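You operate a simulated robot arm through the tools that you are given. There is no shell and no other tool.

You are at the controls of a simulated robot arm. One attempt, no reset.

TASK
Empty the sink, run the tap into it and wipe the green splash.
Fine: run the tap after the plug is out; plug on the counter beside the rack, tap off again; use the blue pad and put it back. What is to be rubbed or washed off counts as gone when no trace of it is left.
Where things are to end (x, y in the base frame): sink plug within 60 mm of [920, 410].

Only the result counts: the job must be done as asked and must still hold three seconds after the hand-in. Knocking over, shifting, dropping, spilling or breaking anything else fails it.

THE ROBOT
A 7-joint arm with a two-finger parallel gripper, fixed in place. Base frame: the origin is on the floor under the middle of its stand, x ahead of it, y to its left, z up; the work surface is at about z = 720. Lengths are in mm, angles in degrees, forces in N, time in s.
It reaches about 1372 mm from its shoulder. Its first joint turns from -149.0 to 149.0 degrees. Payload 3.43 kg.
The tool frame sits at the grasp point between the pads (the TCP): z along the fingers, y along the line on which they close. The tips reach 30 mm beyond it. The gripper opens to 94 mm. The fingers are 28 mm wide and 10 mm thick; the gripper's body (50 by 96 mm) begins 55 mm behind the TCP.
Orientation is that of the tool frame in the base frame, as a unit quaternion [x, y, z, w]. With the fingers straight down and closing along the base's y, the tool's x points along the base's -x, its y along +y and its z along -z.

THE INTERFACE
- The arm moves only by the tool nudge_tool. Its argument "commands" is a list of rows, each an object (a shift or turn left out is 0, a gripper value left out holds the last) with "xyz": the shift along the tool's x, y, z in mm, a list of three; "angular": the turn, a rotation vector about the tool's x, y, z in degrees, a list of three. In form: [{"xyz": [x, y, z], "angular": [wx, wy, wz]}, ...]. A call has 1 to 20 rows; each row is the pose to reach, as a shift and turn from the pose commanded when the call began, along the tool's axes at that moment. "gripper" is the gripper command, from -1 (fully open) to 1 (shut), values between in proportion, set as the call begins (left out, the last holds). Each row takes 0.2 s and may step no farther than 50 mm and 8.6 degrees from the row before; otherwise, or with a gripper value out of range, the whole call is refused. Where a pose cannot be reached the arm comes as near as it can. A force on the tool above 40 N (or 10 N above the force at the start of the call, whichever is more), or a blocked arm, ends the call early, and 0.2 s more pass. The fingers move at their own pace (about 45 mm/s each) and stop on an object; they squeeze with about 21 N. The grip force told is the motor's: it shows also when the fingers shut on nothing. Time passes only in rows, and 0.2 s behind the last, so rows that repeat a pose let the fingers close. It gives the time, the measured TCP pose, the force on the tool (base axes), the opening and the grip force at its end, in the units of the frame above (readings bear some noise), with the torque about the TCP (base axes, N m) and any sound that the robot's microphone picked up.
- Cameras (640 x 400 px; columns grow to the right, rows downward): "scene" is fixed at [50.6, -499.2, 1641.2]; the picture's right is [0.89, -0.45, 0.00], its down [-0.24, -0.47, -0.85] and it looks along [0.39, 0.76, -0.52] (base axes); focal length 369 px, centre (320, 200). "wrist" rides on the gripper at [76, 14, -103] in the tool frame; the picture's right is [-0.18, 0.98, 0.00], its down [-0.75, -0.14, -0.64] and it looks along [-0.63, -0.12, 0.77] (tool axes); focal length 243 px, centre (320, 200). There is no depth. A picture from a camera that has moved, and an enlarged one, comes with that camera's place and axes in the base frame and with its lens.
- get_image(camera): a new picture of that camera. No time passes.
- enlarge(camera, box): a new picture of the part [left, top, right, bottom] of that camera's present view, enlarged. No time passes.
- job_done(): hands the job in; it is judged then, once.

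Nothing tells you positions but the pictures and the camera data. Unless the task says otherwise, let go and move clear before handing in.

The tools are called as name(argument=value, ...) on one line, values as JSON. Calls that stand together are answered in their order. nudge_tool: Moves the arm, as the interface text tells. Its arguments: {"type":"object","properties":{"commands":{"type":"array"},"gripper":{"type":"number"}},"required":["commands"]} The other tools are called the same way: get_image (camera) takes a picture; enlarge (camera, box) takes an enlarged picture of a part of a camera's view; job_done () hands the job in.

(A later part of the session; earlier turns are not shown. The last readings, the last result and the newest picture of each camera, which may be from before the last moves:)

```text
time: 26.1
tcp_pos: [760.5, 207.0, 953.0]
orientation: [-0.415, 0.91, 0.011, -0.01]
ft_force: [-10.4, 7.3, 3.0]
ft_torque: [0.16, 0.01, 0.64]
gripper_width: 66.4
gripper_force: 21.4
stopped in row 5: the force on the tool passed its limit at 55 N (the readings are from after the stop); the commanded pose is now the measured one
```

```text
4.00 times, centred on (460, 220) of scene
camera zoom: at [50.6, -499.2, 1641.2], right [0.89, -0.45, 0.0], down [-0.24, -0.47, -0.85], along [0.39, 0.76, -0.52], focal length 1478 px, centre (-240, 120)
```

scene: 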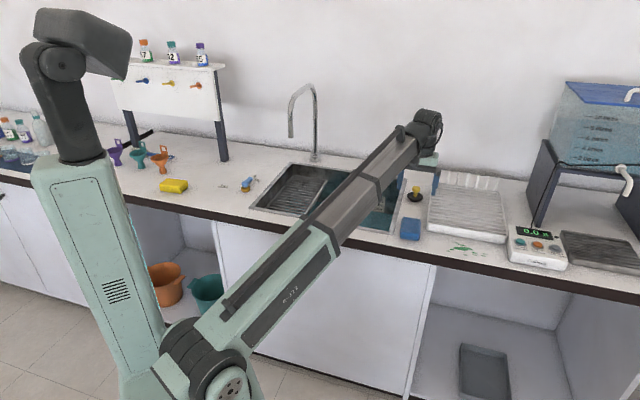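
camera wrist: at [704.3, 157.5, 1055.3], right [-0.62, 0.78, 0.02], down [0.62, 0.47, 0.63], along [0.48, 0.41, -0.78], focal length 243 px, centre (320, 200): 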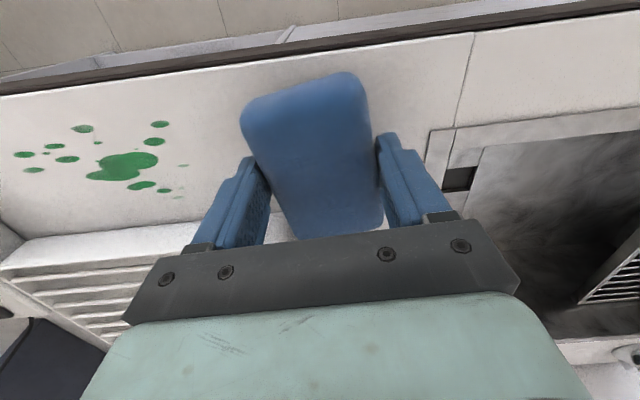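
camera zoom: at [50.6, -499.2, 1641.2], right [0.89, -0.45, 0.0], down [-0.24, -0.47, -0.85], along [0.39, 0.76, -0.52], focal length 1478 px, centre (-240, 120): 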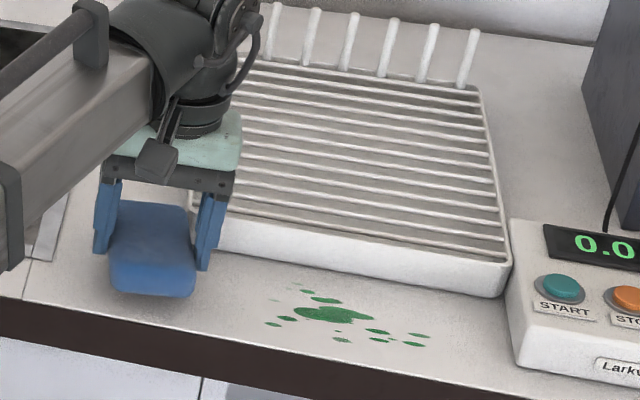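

Something on the +s side stopped the move; I'll check whether the pad or fingers touch the rack and whether the rack moved.

enlarge(camera="scene", box=[380, 170, 480, 248])

enlarge(camera="scene", box=[360, 140, 520, 265])

enlarge(camera="wrist", box=[160, 50, 480, 250])

```text
5.13 times, centred on (430, 209) of scene
camera zoom: at [50.6, -499.2, 1641.2], right [0.89, -0.45, 0.0], down [-0.24, -0.47, -0.85], along [0.39, 0.76, -0.52], focal length 1894 px, centre (-244, 154)
```

zoom: 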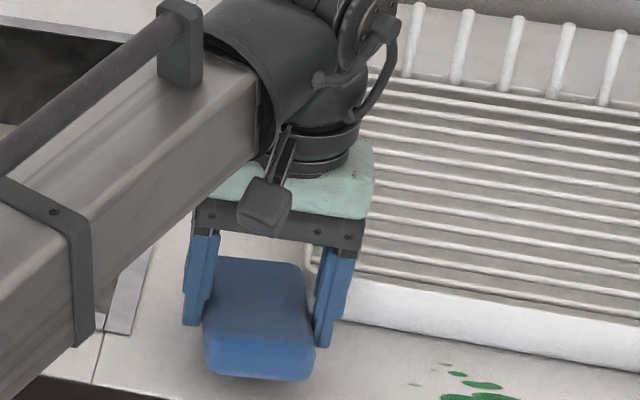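

```text
3.20 times, centred on (440, 202) of scene
camera zoom: at [50.6, -499.2, 1641.2], right [0.89, -0.45, 0.0], down [-0.24, -0.47, -0.85], along [0.39, 0.76, -0.52], focal length 1182 px, centre (-64, 192)
```

zoom: 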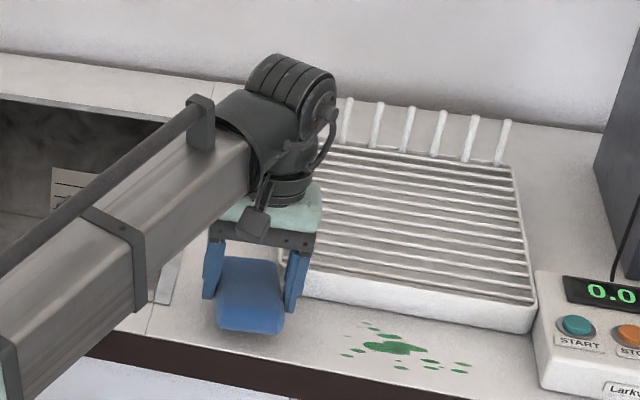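

```text
2.00 times, centred on (320, 150) of wrist
camera zoom: at [704.3, 157.5, 1055.3], right [-0.62, 0.78, 0.02], down [0.62, 0.47, 0.63], along [0.48, 0.41, -0.78], focal length 485 px, centre (320, 300)
```

zoom: 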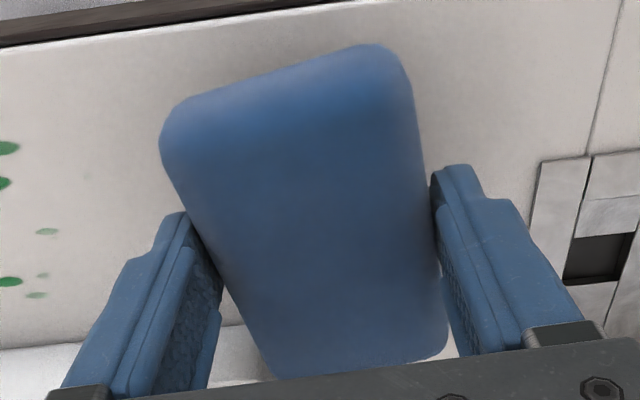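

The pad's rear corner brushed the rack (which did not move). I'll back off slightly to the left and up, and check that the force goes to zero.

nudge_tool(commands=[{"xyz": [0, 6, 0]}, {"xyz": [3, 12, 0]}])

enlarge(camera="wrist", box=[160, 50, 480, 250])

enlarge(camera="scene", box=[380, 170, 480, 248])

```text
time: 26.8
tcp_pos: [751.3, 211.3, 952.5]
orientation: [-0.414, 0.91, 0.008, -0.009]
ft_force: [0.7, -0.5, -1.1]
ft_torque: [0.02, -0.02, 0.03]
gripper_width: 66.5
gripper_force: 21.0
```

```text
2.00 times, centred on (320, 150) of wrist
camera zoom: at [694.1, 163.2, 1056.0], right [-0.62, 0.79, 0.02], down [0.62, 0.47, 0.63], along [0.49, 0.4, -0.78], focal length 485 px, centre (320, 300)
```

zoom: 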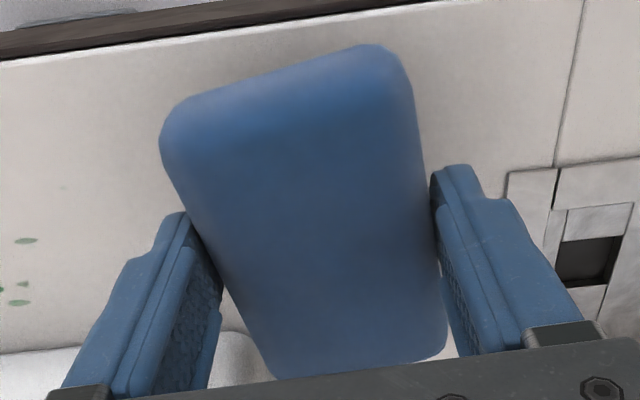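

```text
5.13 times, centred on (430, 209) of scene
camera zoom: at [50.6, -499.2, 1641.2], right [0.89, -0.45, 0.0], down [-0.24, -0.47, -0.85], along [0.39, 0.76, -0.52], focal length 1894 px, centre (-244, 154)
```

zoom: 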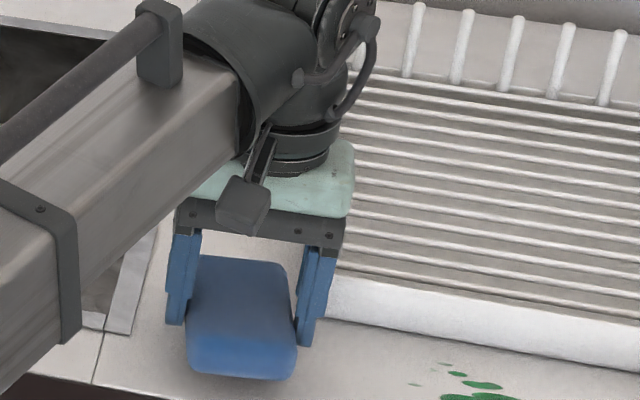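

Clear now. The pad has turned about 4–5° in the grip, so I'll lift higher than the rack, level the hand and turn it so the pad lines up with the counter, then cross to the splash.

nudge_tool(commands=[{"xyz": [0, 0, -20]}, {"xyz": [0, 0, -40], "angular": [0.6, -0.3, 4.2]}, {"xyz": [0, 0, -45], "angular": [1.26, -0.56, 8.4]}, {"xyz": [0, 0, -45], "angular": [1.26, -0.56, 8.4]}, {"xyz": [-0.5, -45, -46], "angular": [1.26, -0.56, 8.4]}, {"xyz": [-0.9, -93.4, -47], "angular": [1.26, -0.56, 8.4]}, {"xyz": [-0.9, -93.4, -47], "angular": [1.26, -0.56, 8.4]}])

get_image(camera="wrist")

enlarge(camera="scene", box=[380, 170, 540, 270])

```text
time: 28.4
tcp_pos: [823.8, 148.6, 996.3]
orientation: [-0.347, 0.938, 0.0, -0.001]
ft_force: [0.6, -0.3, -1.4]
ft_torque: [-0.02, 0.0, 0.01]
gripper_width: 66.0
gripper_force: 21.2
```

```text
taken
camera wrist: at [757.1, 110.2, 1099.3], right [-0.5, 0.87, 0.0], down [0.67, 0.38, 0.64], along [0.55, 0.32, -0.77], focal length 243 px, centre (320, 200)
```

wrist: 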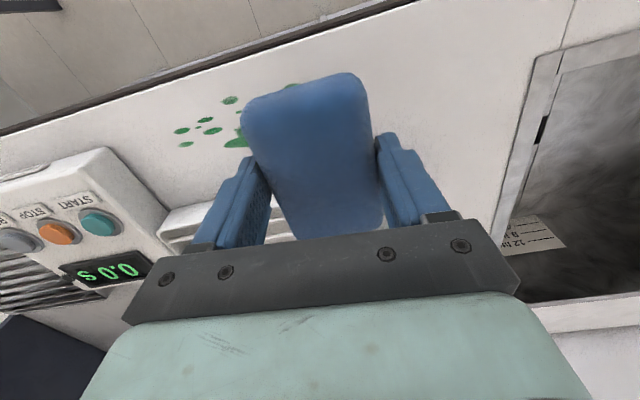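

```text
4.00 times, centred on (460, 220) of scene
camera zoom: at [50.6, -499.2, 1641.2], right [0.89, -0.45, 0.0], down [-0.24, -0.47, -0.85], along [0.39, 0.76, -0.52], focal length 1478 px, centre (-240, 120)
```

zoom: 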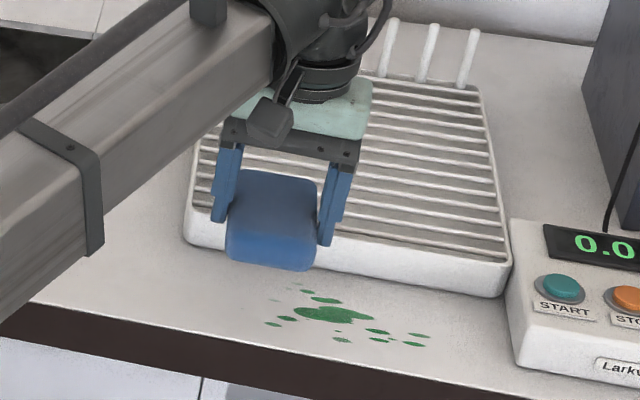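

The hand is level and the pad squared up in front of the rack, left of the splash. Now I'll lower until the pad touches the counter.

nudge_tool(commands=[{"xyz": [2, 0, 20]}, {"xyz": [2, 0, 40]}, {"xyz": [2, 0, 50]}, {"xyz": [2, 0, 55]}])

enlarge(camera="scene", box=[380, 170, 540, 270])

get_image(camera="wrist")

```text
time: 29.1
tcp_pos: [819.3, 146.0, 953.6]
orientation: [-0.346, 0.938, 0.001, -0.002]
ft_force: [-8.9, -2.6, 19.2]
ft_torque: [0.58, -0.07, 0.36]
gripper_width: 64.8
gripper_force: 20.6
stopped in row 3: the force on the tool passed its limit at 53 N (the readings are from after the stop); the commanded pose is now the measured one
```

```text
4.00 times, centred on (460, 220) of scene
camera zoom: at [50.6, -499.2, 1641.2], right [0.89, -0.45, 0.0], down [-0.24, -0.47, -0.85], along [0.39, 0.76, -0.52], focal length 1478 px, centre (-240, 120)
```

zoom: 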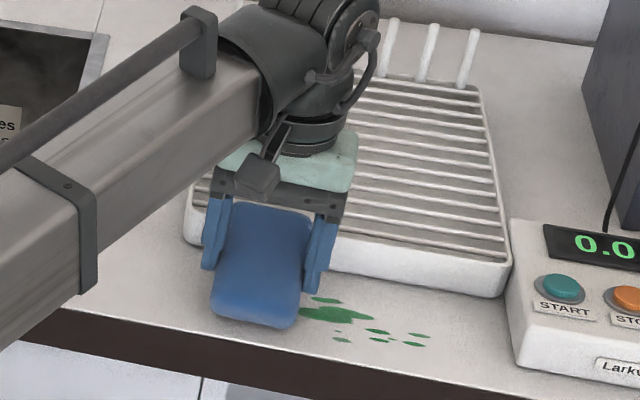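

```text
taken
camera wrist: at [753.3, 107.7, 1056.4], right [-0.5, 0.87, 0.0], down [0.67, 0.38, 0.64], along [0.55, 0.32, -0.77], focal length 243 px, centre (320, 200)
```

wrist: 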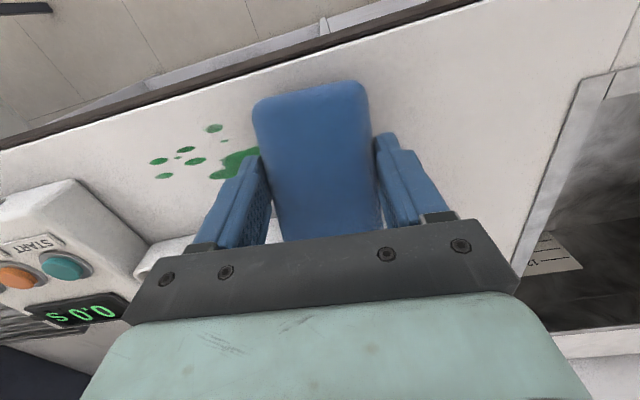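

The pad's rear edge came down on the rack's front rim (rack still in place), so the rack is a bit closer than I reckoned. I'll lift, move about 10 mm toward the front edge, and inspect.

nudge_tool(commands=[{"xyz": [0, 0, -8]}, {"xyz": [4, 0, -16]}, {"xyz": [10, 0, -20]}, {"xyz": [10, 0, -20]}])

get_image(camera="wrist")

enlarge(camera="scene", box=[400, 180, 500, 243])

enlarge(camera="scene", box=[360, 140, 520, 265])

```text
time: 30.1
tcp_pos: [811.7, 140.0, 972.4]
orientation: [-0.345, 0.938, 0.0, -0.002]
ft_force: [-1.2, -0.2, 0.2]
ft_torque: [-0.03, 0.01, -0.03]
gripper_width: 64.2
gripper_force: 21.4
```

```text
taken
camera wrist: at [746.5, 101.2, 1074.7], right [-0.5, 0.87, 0.0], down [0.67, 0.38, 0.64], along [0.55, 0.32, -0.77], focal length 243 px, centre (320, 200)
```

wrist: 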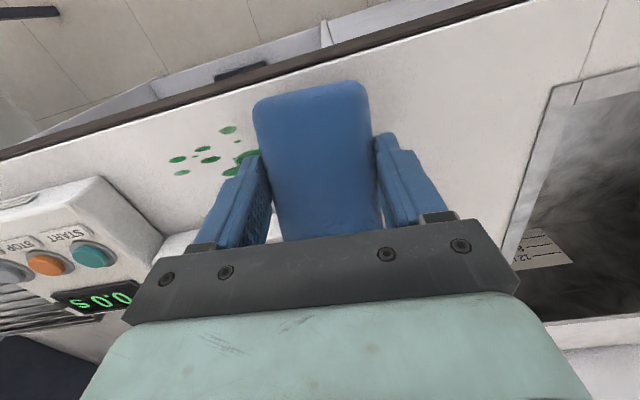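

```text
6.35 times, centred on (450, 212) of scene
camera zoom: at [50.6, -499.2, 1641.2], right [0.89, -0.45, 0.0], down [-0.24, -0.47, -0.85], along [0.39, 0.76, -0.52], focal length 2346 px, centre (-505, 127)
```

zoom: 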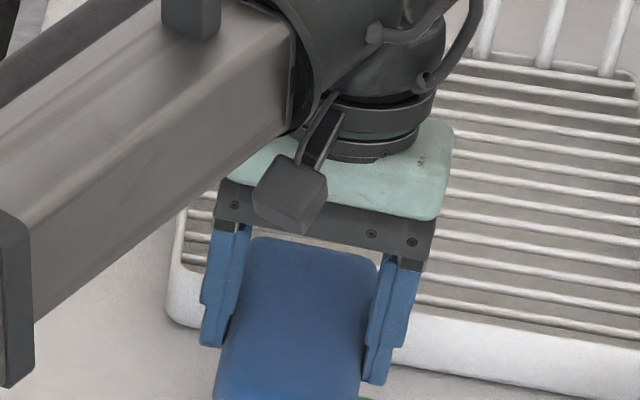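

```text
3.20 times, centred on (440, 202) of scene
camera zoom: at [50.6, -499.2, 1641.2], right [0.89, -0.45, 0.0], down [-0.24, -0.47, -0.85], along [0.39, 0.76, -0.52], focal length 1182 px, centre (-64, 192)
```

zoom: 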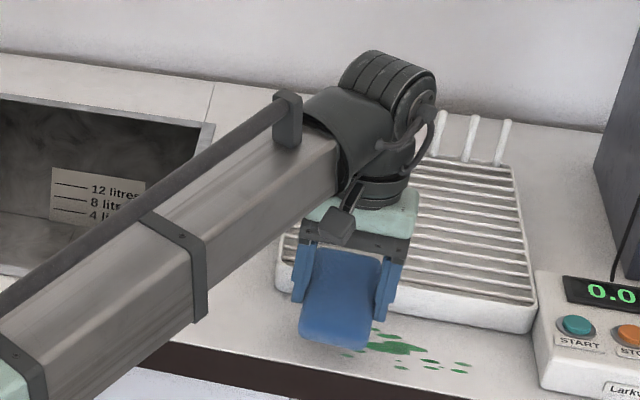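

The pad is straight in the fingers again but pitched front-down. Pressing it gently on the counter will level it; I'll square the yaw and lower in small steps.

nudge_tool(commands=[{"xyz": [0, 0, 5], "angular": [0, 0, -2.2]}, {"xyz": [1, 0, 12], "angular": [0, 0, -4.4]}, {"xyz": [1, 0, 16], "angular": [0, 0, -4.4]}, {"xyz": [1, 0, 20], "angular": [0, 0, -4.4]}, {"xyz": [1, 0, 23], "angular": [0, 0, -4.4]}])

enlarge(camera="scene", box=[400, 190, 500, 253])

get_image(camera="wrist")

```text
time: 31.3
tcp_pos: [813.7, 140.9, 951.0]
orientation: [-0.382, 0.924, 0.0, 0.0]
ft_force: [12.3, 5.2, 22.2]
ft_torque: [-0.27, -0.04, 0.15]
gripper_width: 64.6
gripper_force: 21.2
```

```text
6.35 times, centred on (450, 222) of scene
camera zoom: at [50.6, -499.2, 1641.2], right [0.89, -0.45, 0.0], down [-0.24, -0.47, -0.85], along [0.39, 0.76, -0.52], focal length 2346 px, centre (-505, 64)
```

zoom: 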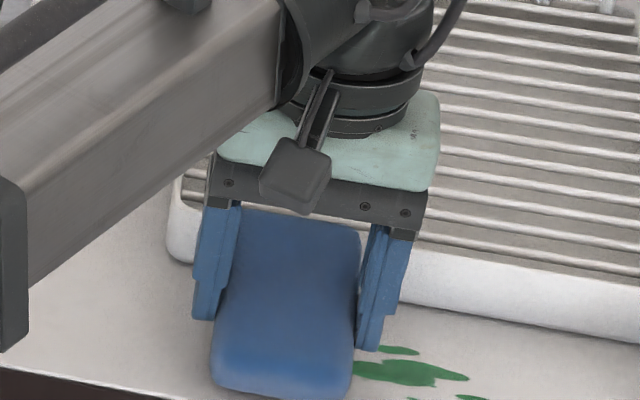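

```text
taken
camera wrist: at [750.3, 97.6, 1052.4], right [-0.56, 0.83, 0.0], down [0.63, 0.43, 0.64], along [0.53, 0.36, -0.77], focal length 243 px, centre (320, 200)
```

wrist: 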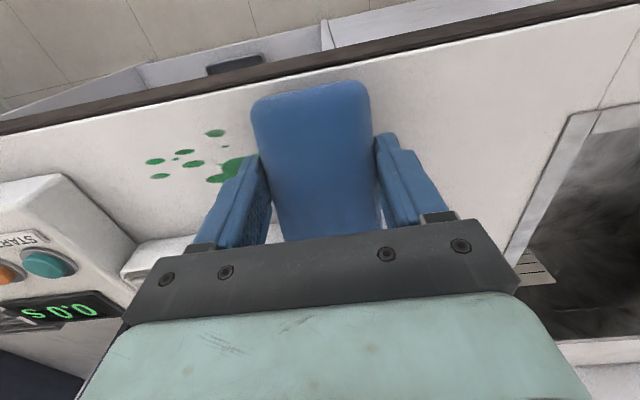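

nudge_tool(commands=[{"xyz": [0, 0, 2]}, {"xyz": [0, 0, 4]}, {"xyz": [0, 0, 6]}])

enlarge(camera="scene", box=[400, 190, 500, 253])

```text
time: 32.1
tcp_pos: [810.3, 139.5, 943.0]
orientation: [-0.382, 0.924, -0.001, -0.002]
ft_force: [12.6, 10.7, 21.0]
ft_torque: [-0.2, -0.07, 0.18]
gripper_width: 64.4
gripper_force: 21.2
```

```text
6.35 times, centred on (450, 222) of scene
camera zoom: at [50.6, -499.2, 1641.2], right [0.89, -0.45, 0.0], down [-0.24, -0.47, -0.85], along [0.39, 0.76, -0.52], focal length 2346 px, centre (-505, 64)
```

zoom: 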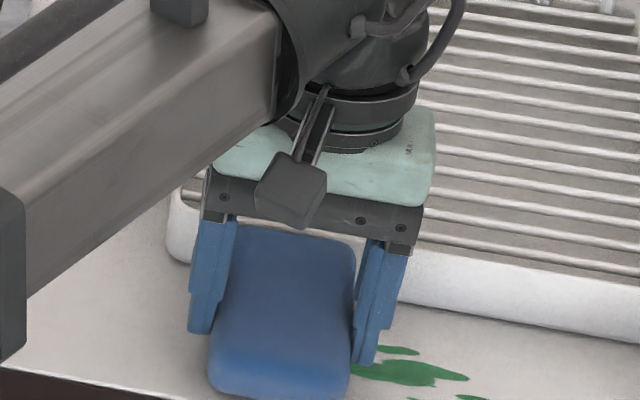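

nudge_tool(commands=[{"xyz": [0, 0, 2]}, {"xyz": [0, 0, 4]}, {"xyz": [0, 0, 5]}])

enlarge(camera="scene", box=[400, 190, 500, 253])

enlarge(camera="wrist", box=[160, 50, 480, 250])

```text
time: 32.9
tcp_pos: [811.4, 139.8, 938.0]
orientation: [-0.381, 0.924, 0.0, -0.003]
ft_force: [5.4, 10.9, 16.9]
ft_torque: [-0.18, 0.2, -0.14]
gripper_width: 64.7
gripper_force: 21.3
```

```text
6.35 times, centred on (450, 222) of scene
camera zoom: at [50.6, -499.2, 1641.2], right [0.89, -0.45, 0.0], down [-0.24, -0.47, -0.85], along [0.39, 0.76, -0.52], focal length 2346 px, centre (-505, 64)
```

zoom: 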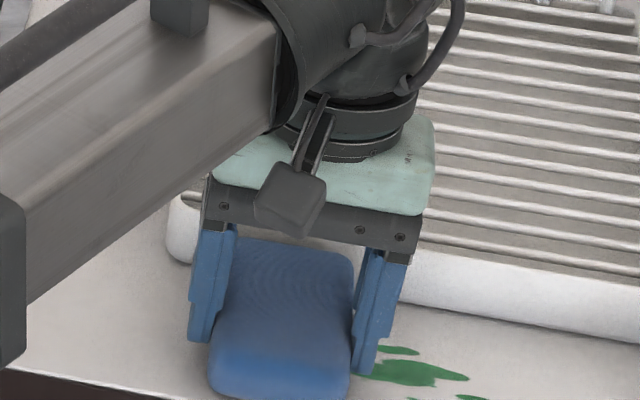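

```text
2.00 times, centred on (320, 150) of wrist
camera zoom: at [748.7, 96.1, 1041.0], right [-0.56, 0.83, 0.0], down [0.64, 0.43, 0.64], along [0.53, 0.36, -0.77], focal length 485 px, centre (320, 300)
```

zoom: 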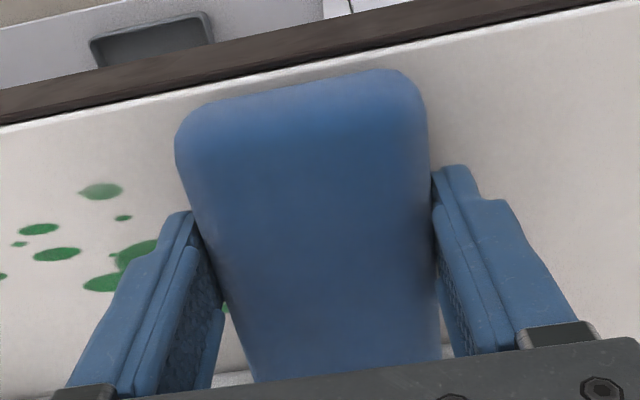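

The pad is flat on the counter. I'll now sweep it to the right across the splash with light pressure.

nudge_tool(commands=[{"xyz": [0, -10, 0.5]}, {"xyz": [0, -20, 1]}, {"xyz": [0, -30, 1]}, {"xyz": [0, -40, 1]}, {"xyz": [0, -50, 1]}, {"xyz": [0, -60, 1]}, {"xyz": [0, -70, 1]}, {"xyz": [0, -80, 1]}])

get_image(camera="wrist")

enlarge(camera="scene", box=[400, 180, 540, 267])

```text
time: 34.7
tcp_pos: [868.8, 83.0, 937.3]
orientation: [-0.381, 0.924, 0.0, -0.002]
ft_force: [-1.4, 1.2, 1.9]
ft_torque: [-0.08, 0.13, -0.07]
gripper_width: 64.0
gripper_force: 20.8
```

```text
taken
camera wrist: at [806.5, 39.0, 1039.9], right [-0.56, 0.83, 0.0], down [0.64, 0.43, 0.64], along [0.53, 0.36, -0.77], focal length 243 px, centre (320, 200)
```

wrist: 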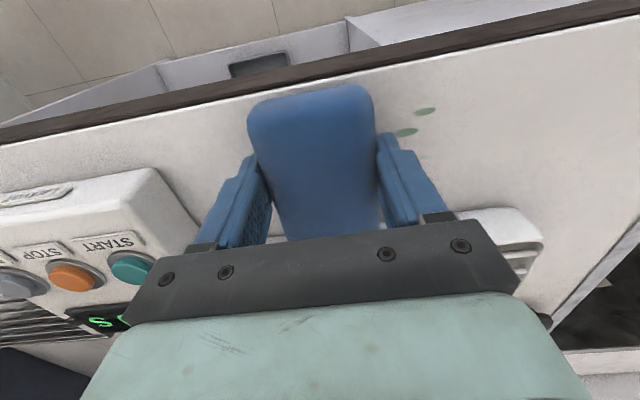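

```text
4.57 times, centred on (470, 224) of scene
camera zoom: at [50.6, -499.2, 1641.2], right [0.89, -0.45, 0.0], down [-0.24, -0.47, -0.85], along [0.39, 0.76, -0.52], focal length 1689 px, centre (-366, 93)
```

zoom: 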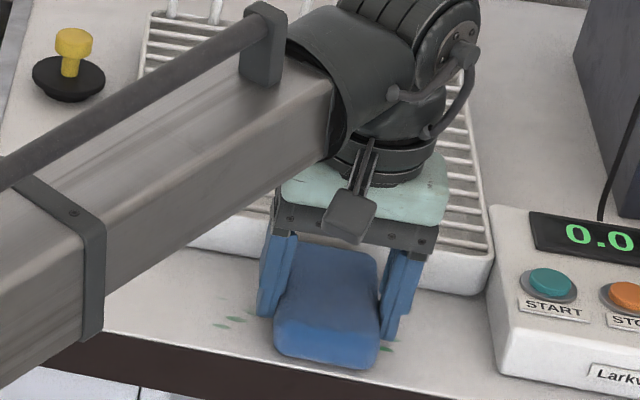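

The wiping works: faded traces remain where the pressure was light. I'll press a little more and sweep back and forth several times.

nudge_tool(commands=[{"xyz": [0, -8, 1.5]}, {"xyz": [0, -18, 2]}, {"xyz": [0, -28, 2]}, {"xyz": [0, -38, 2]}, {"xyz": [0, -48, 2]}, {"xyz": [0, -48, 2]}])

get_image(camera="wrist")

enlarge(camera="scene", box=[400, 180, 540, 267])

```text
time: 36.1
tcp_pos: [900.3, 48.2, 935.9]
orientation: [-0.382, 0.924, 0.0, -0.002]
ft_force: [-2.5, 2.4, 8.1]
ft_torque: [-0.15, 0.37, -0.18]
gripper_width: 64.4
gripper_force: 20.8
```

```text
taken
camera wrist: at [838.5, 5.7, 1038.3], right [-0.56, 0.83, 0.0], down [0.64, 0.43, 0.64], along [0.53, 0.36, -0.77], focal length 243 px, centre (320, 200)
```

wrist: 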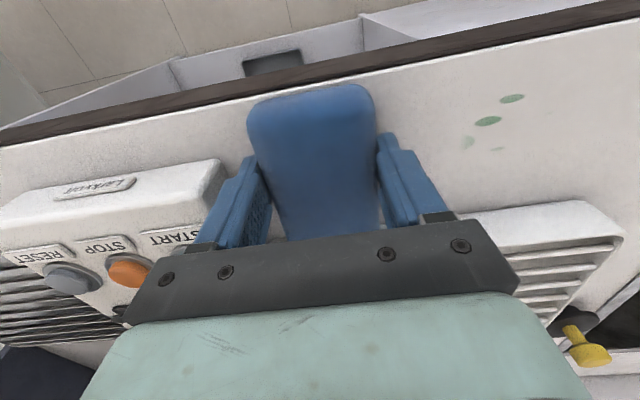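

```text
4.57 times, centred on (470, 224) of scene
camera zoom: at [50.6, -499.2, 1641.2], right [0.89, -0.45, 0.0], down [-0.24, -0.47, -0.85], along [0.39, 0.76, -0.52], focal length 1689 px, centre (-366, 93)
```

zoom: 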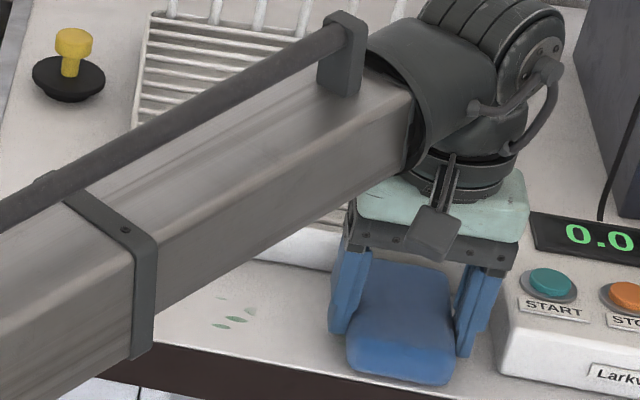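

nudge_tool(commands=[{"xyz": [-1, 10, 0.5]}, {"xyz": [-2, 20, 0.5]}, {"xyz": [-2, 30, 0.5]}, {"xyz": [-2, 40, 0.5]}, {"xyz": [-2, 50, 0.5]}, {"xyz": [-2, 60, 0.5]}, {"xyz": [-2, 70, 0.5]}, {"xyz": [-2, 80, 0.5]}, {"xyz": [-2, 90, 0.5]}, {"xyz": [-2, 100, 0.5]}, {"xyz": [-2, 110, 0.5]}, {"xyz": [-2, 120, 0.5]}, {"xyz": [-2, 130, 0.5]}])

get_image(camera="wrist")

enlarge(camera="scene", box=[400, 180, 540, 267])

```text
time: 38.9
tcp_pos: [811.8, 141.5, 934.1]
orientation: [-0.381, 0.924, 0.001, -0.002]
ft_force: [-0.1, 0.5, -0.1]
ft_torque: [-0.01, 0.0, -0.03]
gripper_width: 64.2
gripper_force: 20.7
```

```text
taken
camera wrist: at [749.3, 98.5, 1037.0], right [-0.56, 0.83, 0.0], down [0.64, 0.43, 0.64], along [0.53, 0.36, -0.77], focal length 243 px, centre (320, 200)
```

wrist: 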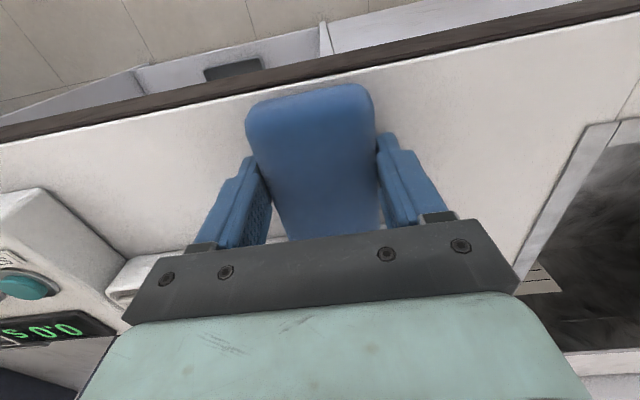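

```text
4.57 times, centred on (470, 224) of scene
camera zoom: at [50.6, -499.2, 1641.2], right [0.89, -0.45, 0.0], down [-0.24, -0.47, -0.85], along [0.39, 0.76, -0.52], focal length 1689 px, centre (-366, 93)
```

zoom: 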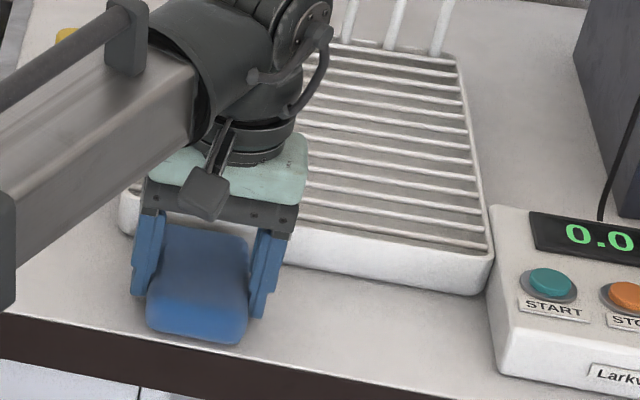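

nudge_tool(commands=[{"xyz": [0, -8, 1]}, {"xyz": [0, -16, 1.5]}, {"xyz": [0, -26, 1.5]}, {"xyz": [0, -36, 1.5]}, {"xyz": [0, -46, 1.5]}, {"xyz": [0, -56, 1.5]}, {"xyz": [0, -46, 1.5]}, {"xyz": [0, -36, 1.5]}, {"xyz": [0, -26, 1.5]}, {"xyz": [0, -16, 1.5]}, {"xyz": [0, -6, 1.5]}, {"xyz": [0, 4, 1.5]}, {"xyz": [0, 14, 1.5]}])

nudge_tool(commands=[{"xyz": [4, 0, -10]}, {"xyz": [4, 0, -40]}, {"xyz": [4, 0, -80]}, {"xyz": [4, 0, -120]}])

get_image(camera="wrist")

enlarge(camera="scene", box=[400, 180, 540, 267])

```text
time: 40.2
tcp_pos: [843.1, 110.2, 934.3]
orientation: [-0.382, 0.924, 0.001, -0.002]
ft_force: [-5.7, 2.1, 14.8]
ft_torque: [-0.12, 0.0, -0.04]
gripper_width: 64.3
gripper_force: 20.9
stopped in row 6: the force on the tool passed its limit at 40 N (the readings are from after the stop); the commanded pose is now the measured one
```

```text
time: 41.2
tcp_pos: [844.7, 106.7, 1055.8]
orientation: [-0.382, 0.924, 0.001, -0.002]
ft_force: [0.6, 0.7, 0.2]
ft_torque: [0.0, -0.02, -0.01]
gripper_width: 64.2
gripper_force: 20.8
```

```text
taken
camera wrist: at [780.9, 63.0, 1158.2], right [-0.56, 0.83, 0.0], down [0.64, 0.43, 0.64], along [0.53, 0.36, -0.77], focal length 243 px, centre (320, 200)
```

wrist: 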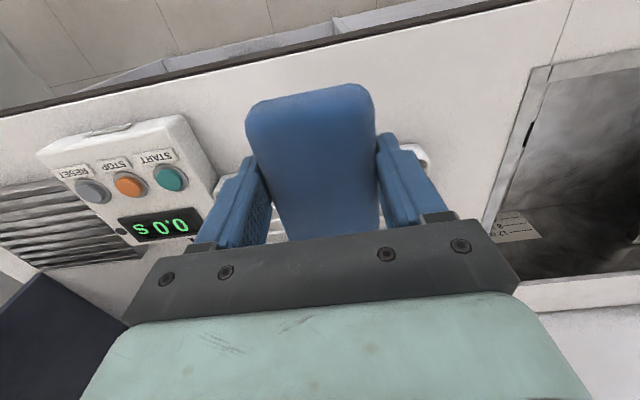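

```text
4.57 times, centred on (470, 224) of scene
camera zoom: at [50.6, -499.2, 1641.2], right [0.89, -0.45, 0.0], down [-0.24, -0.47, -0.85], along [0.39, 0.76, -0.52], focal length 1689 px, centre (-366, 93)
```

zoom: 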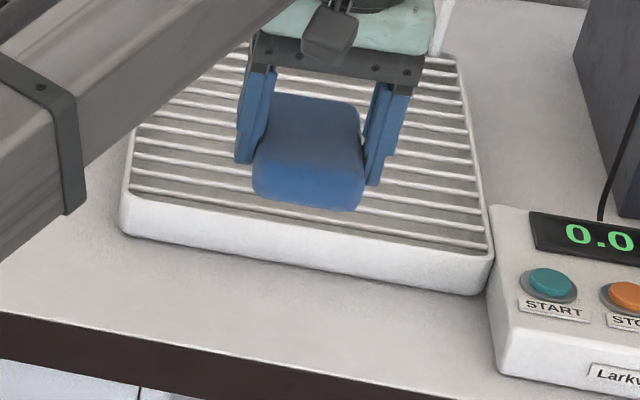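

From the scene view the counter looks clean. I'll enlarge to look for faint traces.

enlarge(camera="scene", box=[420, 225, 510, 270])

enlarge(camera="wrist", box=[130, 40, 290, 160])

enlarge(camera="wrist", box=[340, 30, 540, 155])

```text
7.11 times, centred on (465, 248) of scene
camera zoom: at [50.6, -499.2, 1641.2], right [0.89, -0.45, 0.0], down [-0.24, -0.47, -0.85], along [0.39, 0.76, -0.52], focal length 2627 px, centre (-711, -138)
```

zoom: 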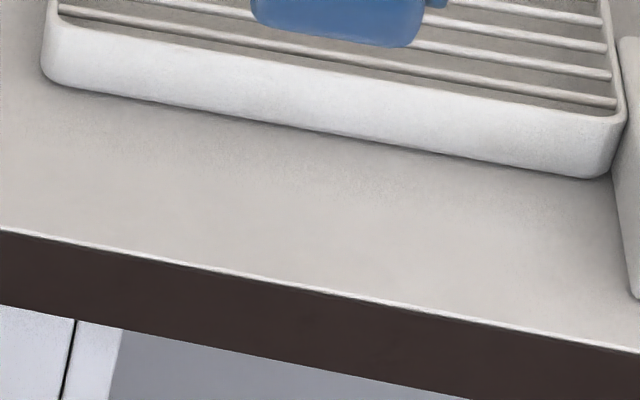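

```text
3.33 times, centred on (210, 100) of wrist
camera zoom: at [780.9, 63.0, 1158.2], right [-0.56, 0.83, 0.0], down [0.64, 0.43, 0.64], along [0.53, 0.36, -0.77], focal length 809 px, centre (687, 533)
```

zoom: 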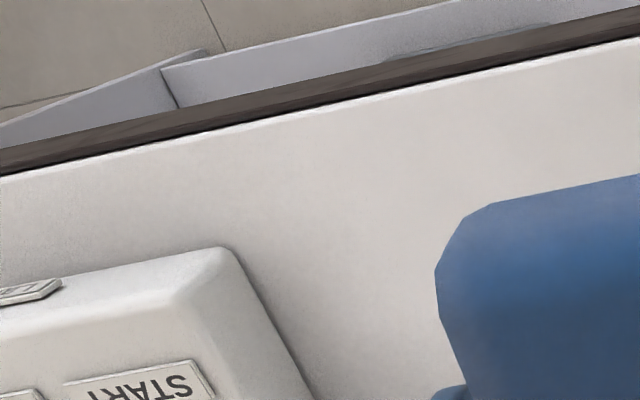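

```text
3.20 times, centred on (440, 92) of wrist
camera zoom: at [780.9, 63.0, 1158.2], right [-0.56, 0.83, 0.0], down [0.64, 0.43, 0.64], along [0.53, 0.36, -0.77], focal length 776 px, centre (-64, 544)
```

zoom: 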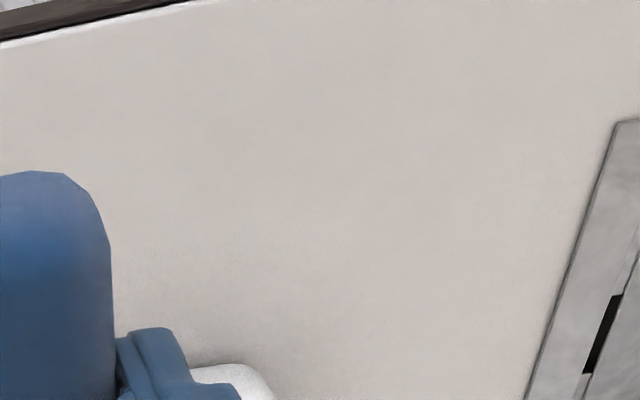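

enlarge(camera="scene", box=[430, 232, 470, 257])

enlarge(camera="scene", box=[460, 236, 500, 261])

```text
16.00 times, centred on (450, 244) of scene
camera zoom: at [50.6, -499.2, 1641.2], right [0.89, -0.45, 0.0], down [-0.24, -0.47, -0.85], along [0.39, 0.76, -0.52], focal length 5911 px, centre (-1760, -512)
```

zoom: 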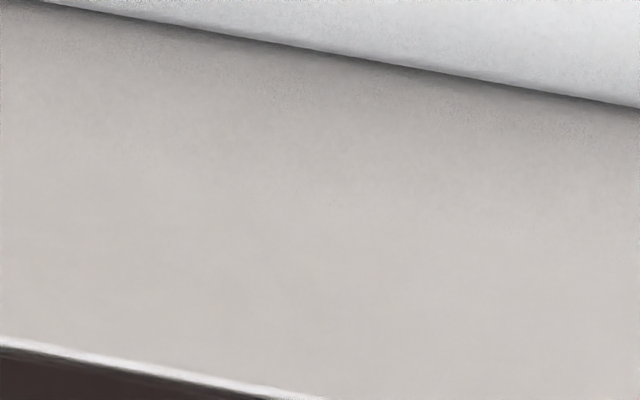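

```text
16.00 times, centred on (480, 248) of scene
camera zoom: at [50.6, -499.2, 1641.2], right [0.89, -0.45, 0.0], down [-0.24, -0.47, -0.85], along [0.39, 0.76, -0.52], focal length 5911 px, centre (-2240, -576)
```

zoom: 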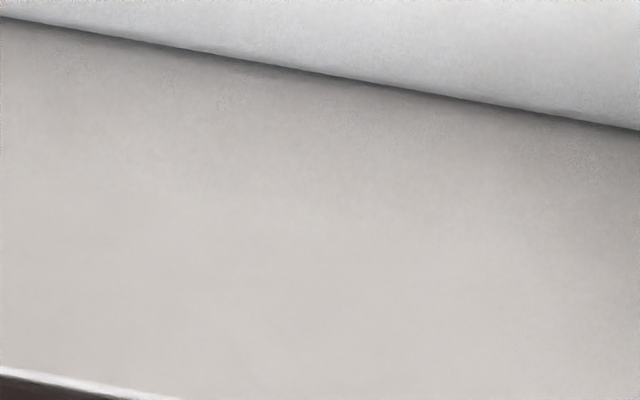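

No trace is visible. To be sure, I'll set the pad down here, re-grip it a bit higher so it presses properly, and make one more full pass.

nudge_tool(commands=[{"xyz": [0, 0, 40]}, {"xyz": [0, 0, 80]}, {"xyz": [0, 0, 105]}, {"xyz": [0, 0, 115]}, {"xyz": [0, 0, 119]}, {"xyz": [0, 0, 121]}])

nudge_tool(commands=[{"xyz": [0, 0, 0]}, {"xyz": [0, 0, 0]}, {"xyz": [0, 0, -3]}, {"xyz": [0, 0, -7]}], gripper=-0.66)

nudge_tool(commands=[{"xyz": [0, 0, 0]}, {"xyz": [0, 0, 0]}, {"xyz": [0, 0, 0]}, {"xyz": [0, 0, 0]}], gripper=1)

get_image(camera="wrist")

enlarge(camera="scene", box=[400, 180, 540, 267])

```text
time: 42.6
tcp_pos: [842.9, 107.4, 933.1]
orientation: [-0.383, 0.924, 0.0, 0.0]
ft_force: [1.9, 0.4, 27.1]
ft_torque: [-0.31, 0.01, -0.04]
gripper_width: 64.3
gripper_force: 21.1
```

```text
time: 43.6
tcp_pos: [841.9, 108.2, 938.1]
orientation: [-0.383, 0.924, 0.002, -0.003]
ft_force: [-0.6, 0.6, 0.2]
ft_torque: [-0.02, -0.01, -0.01]
gripper_width: 78.0
gripper_force: 0.2
```

```text
time: 44.6
tcp_pos: [842.0, 108.0, 937.5]
orientation: [-0.382, 0.924, 0.0, -0.002]
ft_force: [-0.6, 0.6, 0.6]
ft_torque: [-0.02, 0.0, 0.02]
gripper_width: 63.9
gripper_force: 21.0
```

```text
taken
camera wrist: at [780.1, 63.9, 1040.9], right [-0.56, 0.83, 0.0], down [0.64, 0.43, 0.64], along [0.53, 0.36, -0.77], focal length 243 px, centre (320, 200)
```

wrist: 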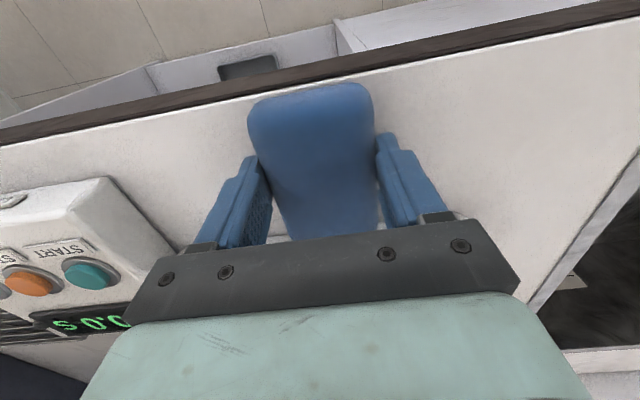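

```text
4.57 times, centred on (470, 224) of scene
camera zoom: at [50.6, -499.2, 1641.2], right [0.89, -0.45, 0.0], down [-0.24, -0.47, -0.85], along [0.39, 0.76, -0.52], focal length 1689 px, centre (-366, 93)
```

zoom: 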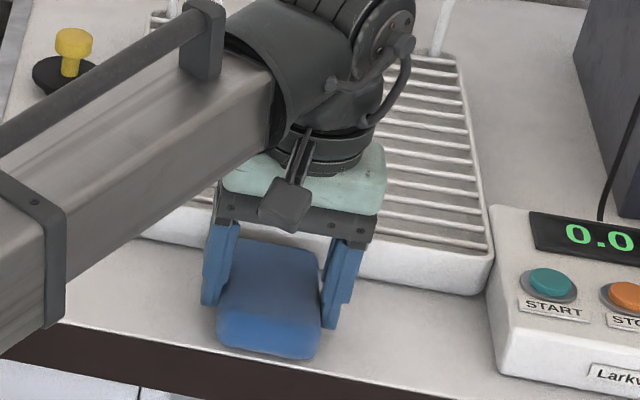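

nudge_tool(commands=[{"xyz": [0, 4, 1]}, {"xyz": [-1, 12, 1.5]}, {"xyz": [-1, 22, 1.5]}, {"xyz": [-1, 32, 1.5]}, {"xyz": [-1, 42, 1.5]}, {"xyz": [-1, 48, 1.5]}, {"xyz": [-1, 38, 1.5]}, {"xyz": [-1, 28, 1.5]}, {"xyz": [-1, 18, 1.5]}, {"xyz": [-1, 8, 1.5]}, {"xyz": [-1, -2, 1.5]}, {"xyz": [-1, -12, 1.5]}, {"xyz": [-1, -22, 1.5]}, {"xyz": [-1, -32, 1.5]}, {"xyz": [-1, -42, 1.5]}, {"xyz": [-1, -52, 1.5]}, {"xyz": [-1, -62, 1.5]}, {"xyz": [-1, -72, 1.5]}, {"xyz": [-1, -80, 1.5]}])

get_image(camera="wrist")

```text
time: 48.6
tcp_pos: [899.1, 51.6, 937.2]
orientation: [-0.382, 0.924, 0.002, -0.001]
ft_force: [-6.4, 6.9, 13.6]
ft_torque: [0.22, 0.22, 0.02]
gripper_width: 64.1
gripper_force: 21.3
```

```text
taken
camera wrist: at [836.9, 7.7, 1040.0], right [-0.56, 0.83, 0.0], down [0.64, 0.43, 0.64], along [0.53, 0.36, -0.77], focal length 243 px, centre (320, 200)
```

wrist: 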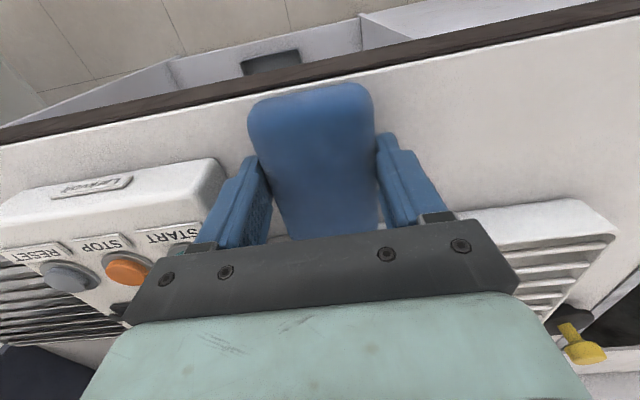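

nudge_tool(commands=[{"xyz": [0, 8, 0]}, {"xyz": [0, 18, 0]}, {"xyz": [0, 28, 0]}, {"xyz": [0, 38, 0]}, {"xyz": [0, 48, 0]}, {"xyz": [0, 58, 0]}, {"xyz": [0, 68, 0]}, {"xyz": [0, 78, 0]}, {"xyz": [0, 88, 0]}, {"xyz": [0, 98, 0]}, {"xyz": [0, 108, 0]}, {"xyz": [0, 118, 0]}, {"xyz": [0, 126, 0]}, {"xyz": [0, 126, -10]}, {"xyz": [0, 126, -40]}, {"xyz": [0, 126, -65]}])

get_image(camera="wrist")

get_image(camera="scene")

```text
time: 52.0
tcp_pos: [811.5, 138.2, 1002.5]
orientation: [-0.382, 0.924, 0.001, -0.002]
ft_force: [0.6, 0.3, -0.7]
ft_torque: [0.02, -0.02, 0.02]
gripper_width: 63.7
gripper_force: 20.6
```

```text
taken
camera wrist: at [749.3, 96.0, 1104.6], right [-0.56, 0.83, 0.0], down [0.64, 0.43, 0.64], along [0.53, 0.36, -0.77], focal length 243 px, centre (320, 200)
```

wrist: 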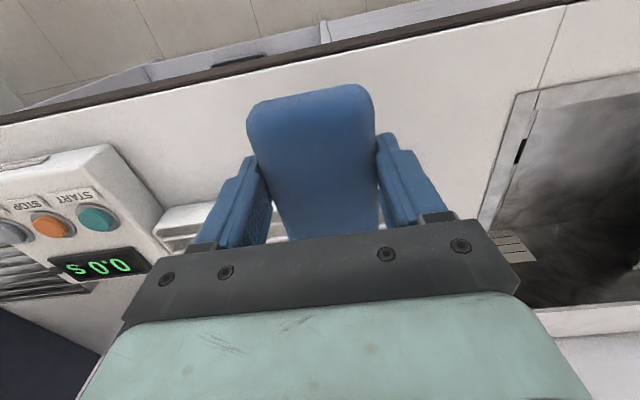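

```text
taken
```

scene: 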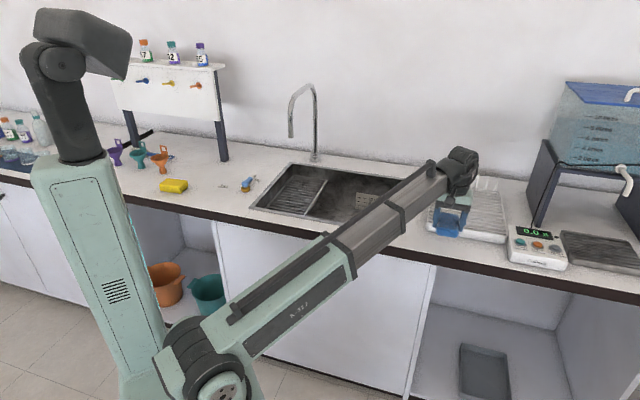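

The counter is clean and the sink empty. I'll carry the pad back to its original spot, at its original angle.

nudge_tool(commands=[{"xyz": [-10, 30, 0], "angular": [0, 0, -1]}, {"xyz": [-22, 62, 0], "angular": [0, 0, -2]}, {"xyz": [-35, 90, 0], "angular": [0, 0, -3]}, {"xyz": [-48, 108.1, 0], "angular": [0, 0, -3.4]}, {"xyz": [-48, 108.1, 0], "angular": [0, 0, -3.4]}, {"xyz": [-48, 108.1, 30], "angular": [0, 0, -3.4]}, {"xyz": [-48, 108.1, 50], "angular": [0, 0, -3.4]}, {"xyz": [-48, 108.1, 50], "angular": [0, 0, -3.4]}])

get_image(camera="wrist")

enlarge(camera="scene", box=[380, 170, 480, 248])

```text
time: 53.9
tcp_pos: [770.7, 249.1, 954.0]
orientation: [-0.409, 0.912, 0.001, -0.001]
ft_force: [0.1, 0.4, -1.7]
ft_torque: [-0.02, -0.01, 0.01]
gripper_width: 63.8
gripper_force: 20.8
```

```text
taken
camera wrist: at [710.6, 202.9, 1056.3], right [-0.61, 0.79, 0.0], down [0.61, 0.47, 0.64], along [0.5, 0.39, -0.77], focal length 243 px, centre (320, 200)
```

wrist: 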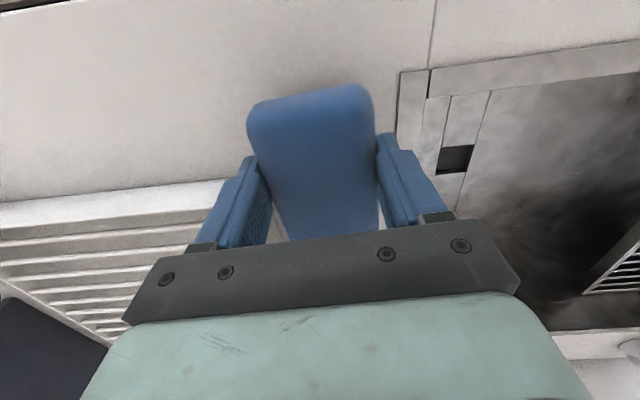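

```text
5.13 times, centred on (430, 209) of scene
camera zoom: at [50.6, -499.2, 1641.2], right [0.89, -0.45, 0.0], down [-0.24, -0.47, -0.85], along [0.39, 0.76, -0.52], focal length 1894 px, centre (-244, 154)
```

zoom: 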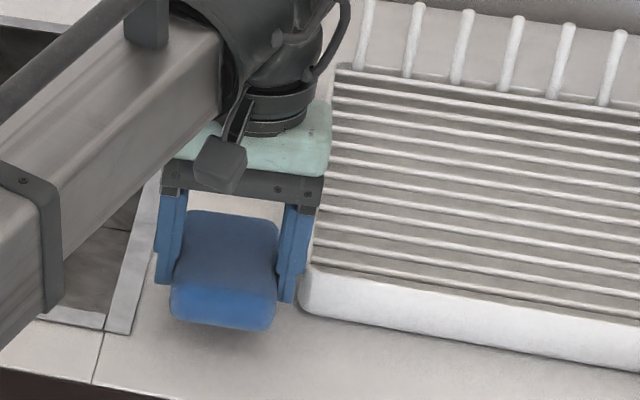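

nudge_tool(commands=[{"xyz": [7, 1, 0]}, {"xyz": [13, 1.8, 4]}, {"xyz": [13, 1.8, 9]}, {"xyz": [13, 1.8, 13]}])

enlarge(camera="scene", box=[380, 170, 480, 248])

get_image(camera="wrist")

```text
time: 54.9
tcp_pos: [758.1, 242.4, 940.8]
orientation: [-0.411, 0.912, 0.001, -0.001]
ft_force: [-0.3, 0.3, -0.6]
ft_torque: [-0.01, -0.03, 0.03]
gripper_width: 63.8
gripper_force: 21.2
```

```text
5.13 times, centred on (430, 209) of scene
camera zoom: at [50.6, -499.2, 1641.2], right [0.89, -0.45, 0.0], down [-0.24, -0.47, -0.85], along [0.39, 0.76, -0.52], focal length 1894 px, centre (-244, 154)
```

zoom: 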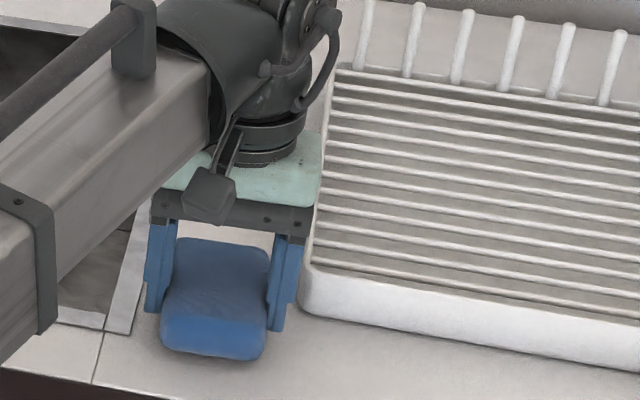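

```text
taken
camera wrist: at [698.6, 195.1, 1042.6], right [-0.61, 0.79, 0.0], down [0.61, 0.47, 0.64], along [0.5, 0.39, -0.77], focal length 243 px, centre (320, 200)
```

wrist: 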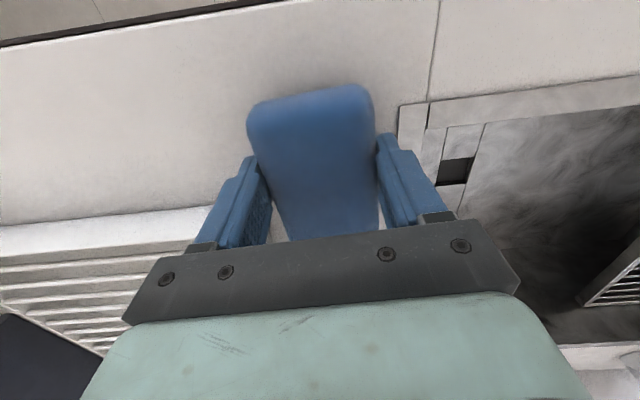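

nudge_tool(commands=[{"xyz": [-1, -3, 1]}, {"xyz": [-1, -3, 2.5]}, {"xyz": [-1, -3, 4]}])

enlarge(camera="scene", box=[380, 170, 480, 248])

```text
time: 55.6
tcp_pos: [762.7, 241.7, 936.4]
orientation: [-0.41, 0.912, 0.001, -0.001]
ft_force: [0.6, 0.1, 0.0]
ft_torque: [0.02, -0.01, -0.03]
gripper_width: 64.0
gripper_force: 21.5
```

```text
5.13 times, centred on (430, 209) of scene
camera zoom: at [50.6, -499.2, 1641.2], right [0.89, -0.45, 0.0], down [-0.24, -0.47, -0.85], along [0.39, 0.76, -0.52], focal length 1894 px, centre (-244, 154)
```

zoom: 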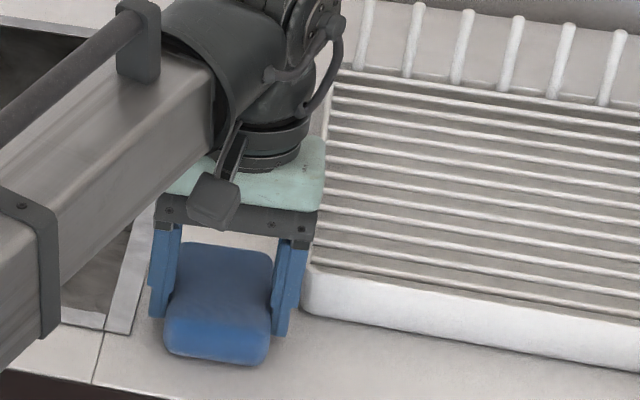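

nudge_tool(commands=[{"xyz": [-4, 0, 0]}, {"xyz": [-4, 0, 1]}, {"xyz": [-4, 0, 2]}])

enlarge(camera="scene", box=[380, 170, 480, 248])

```text
time: 56.5
tcp_pos: [763.0, 244.3, 935.2]
orientation: [-0.411, 0.912, 0.002, -0.001]
ft_force: [2.8, 0.8, 23.8]
ft_torque: [-0.32, -0.03, -0.02]
gripper_width: 64.0
gripper_force: 21.5
```

```text
5.13 times, centred on (430, 209) of scene
camera zoom: at [50.6, -499.2, 1641.2], right [0.89, -0.45, 0.0], down [-0.24, -0.47, -0.85], along [0.39, 0.76, -0.52], focal length 1894 px, centre (-244, 154)
```

zoom: 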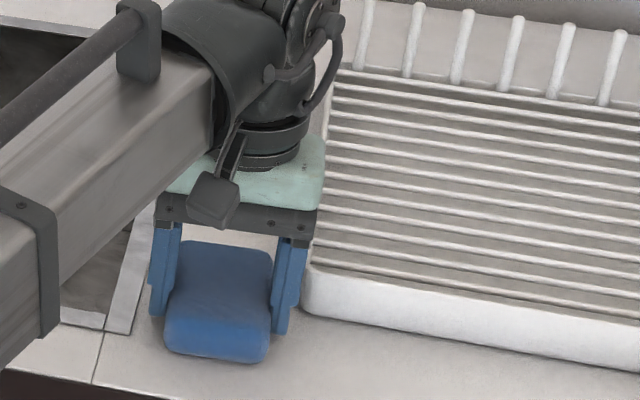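

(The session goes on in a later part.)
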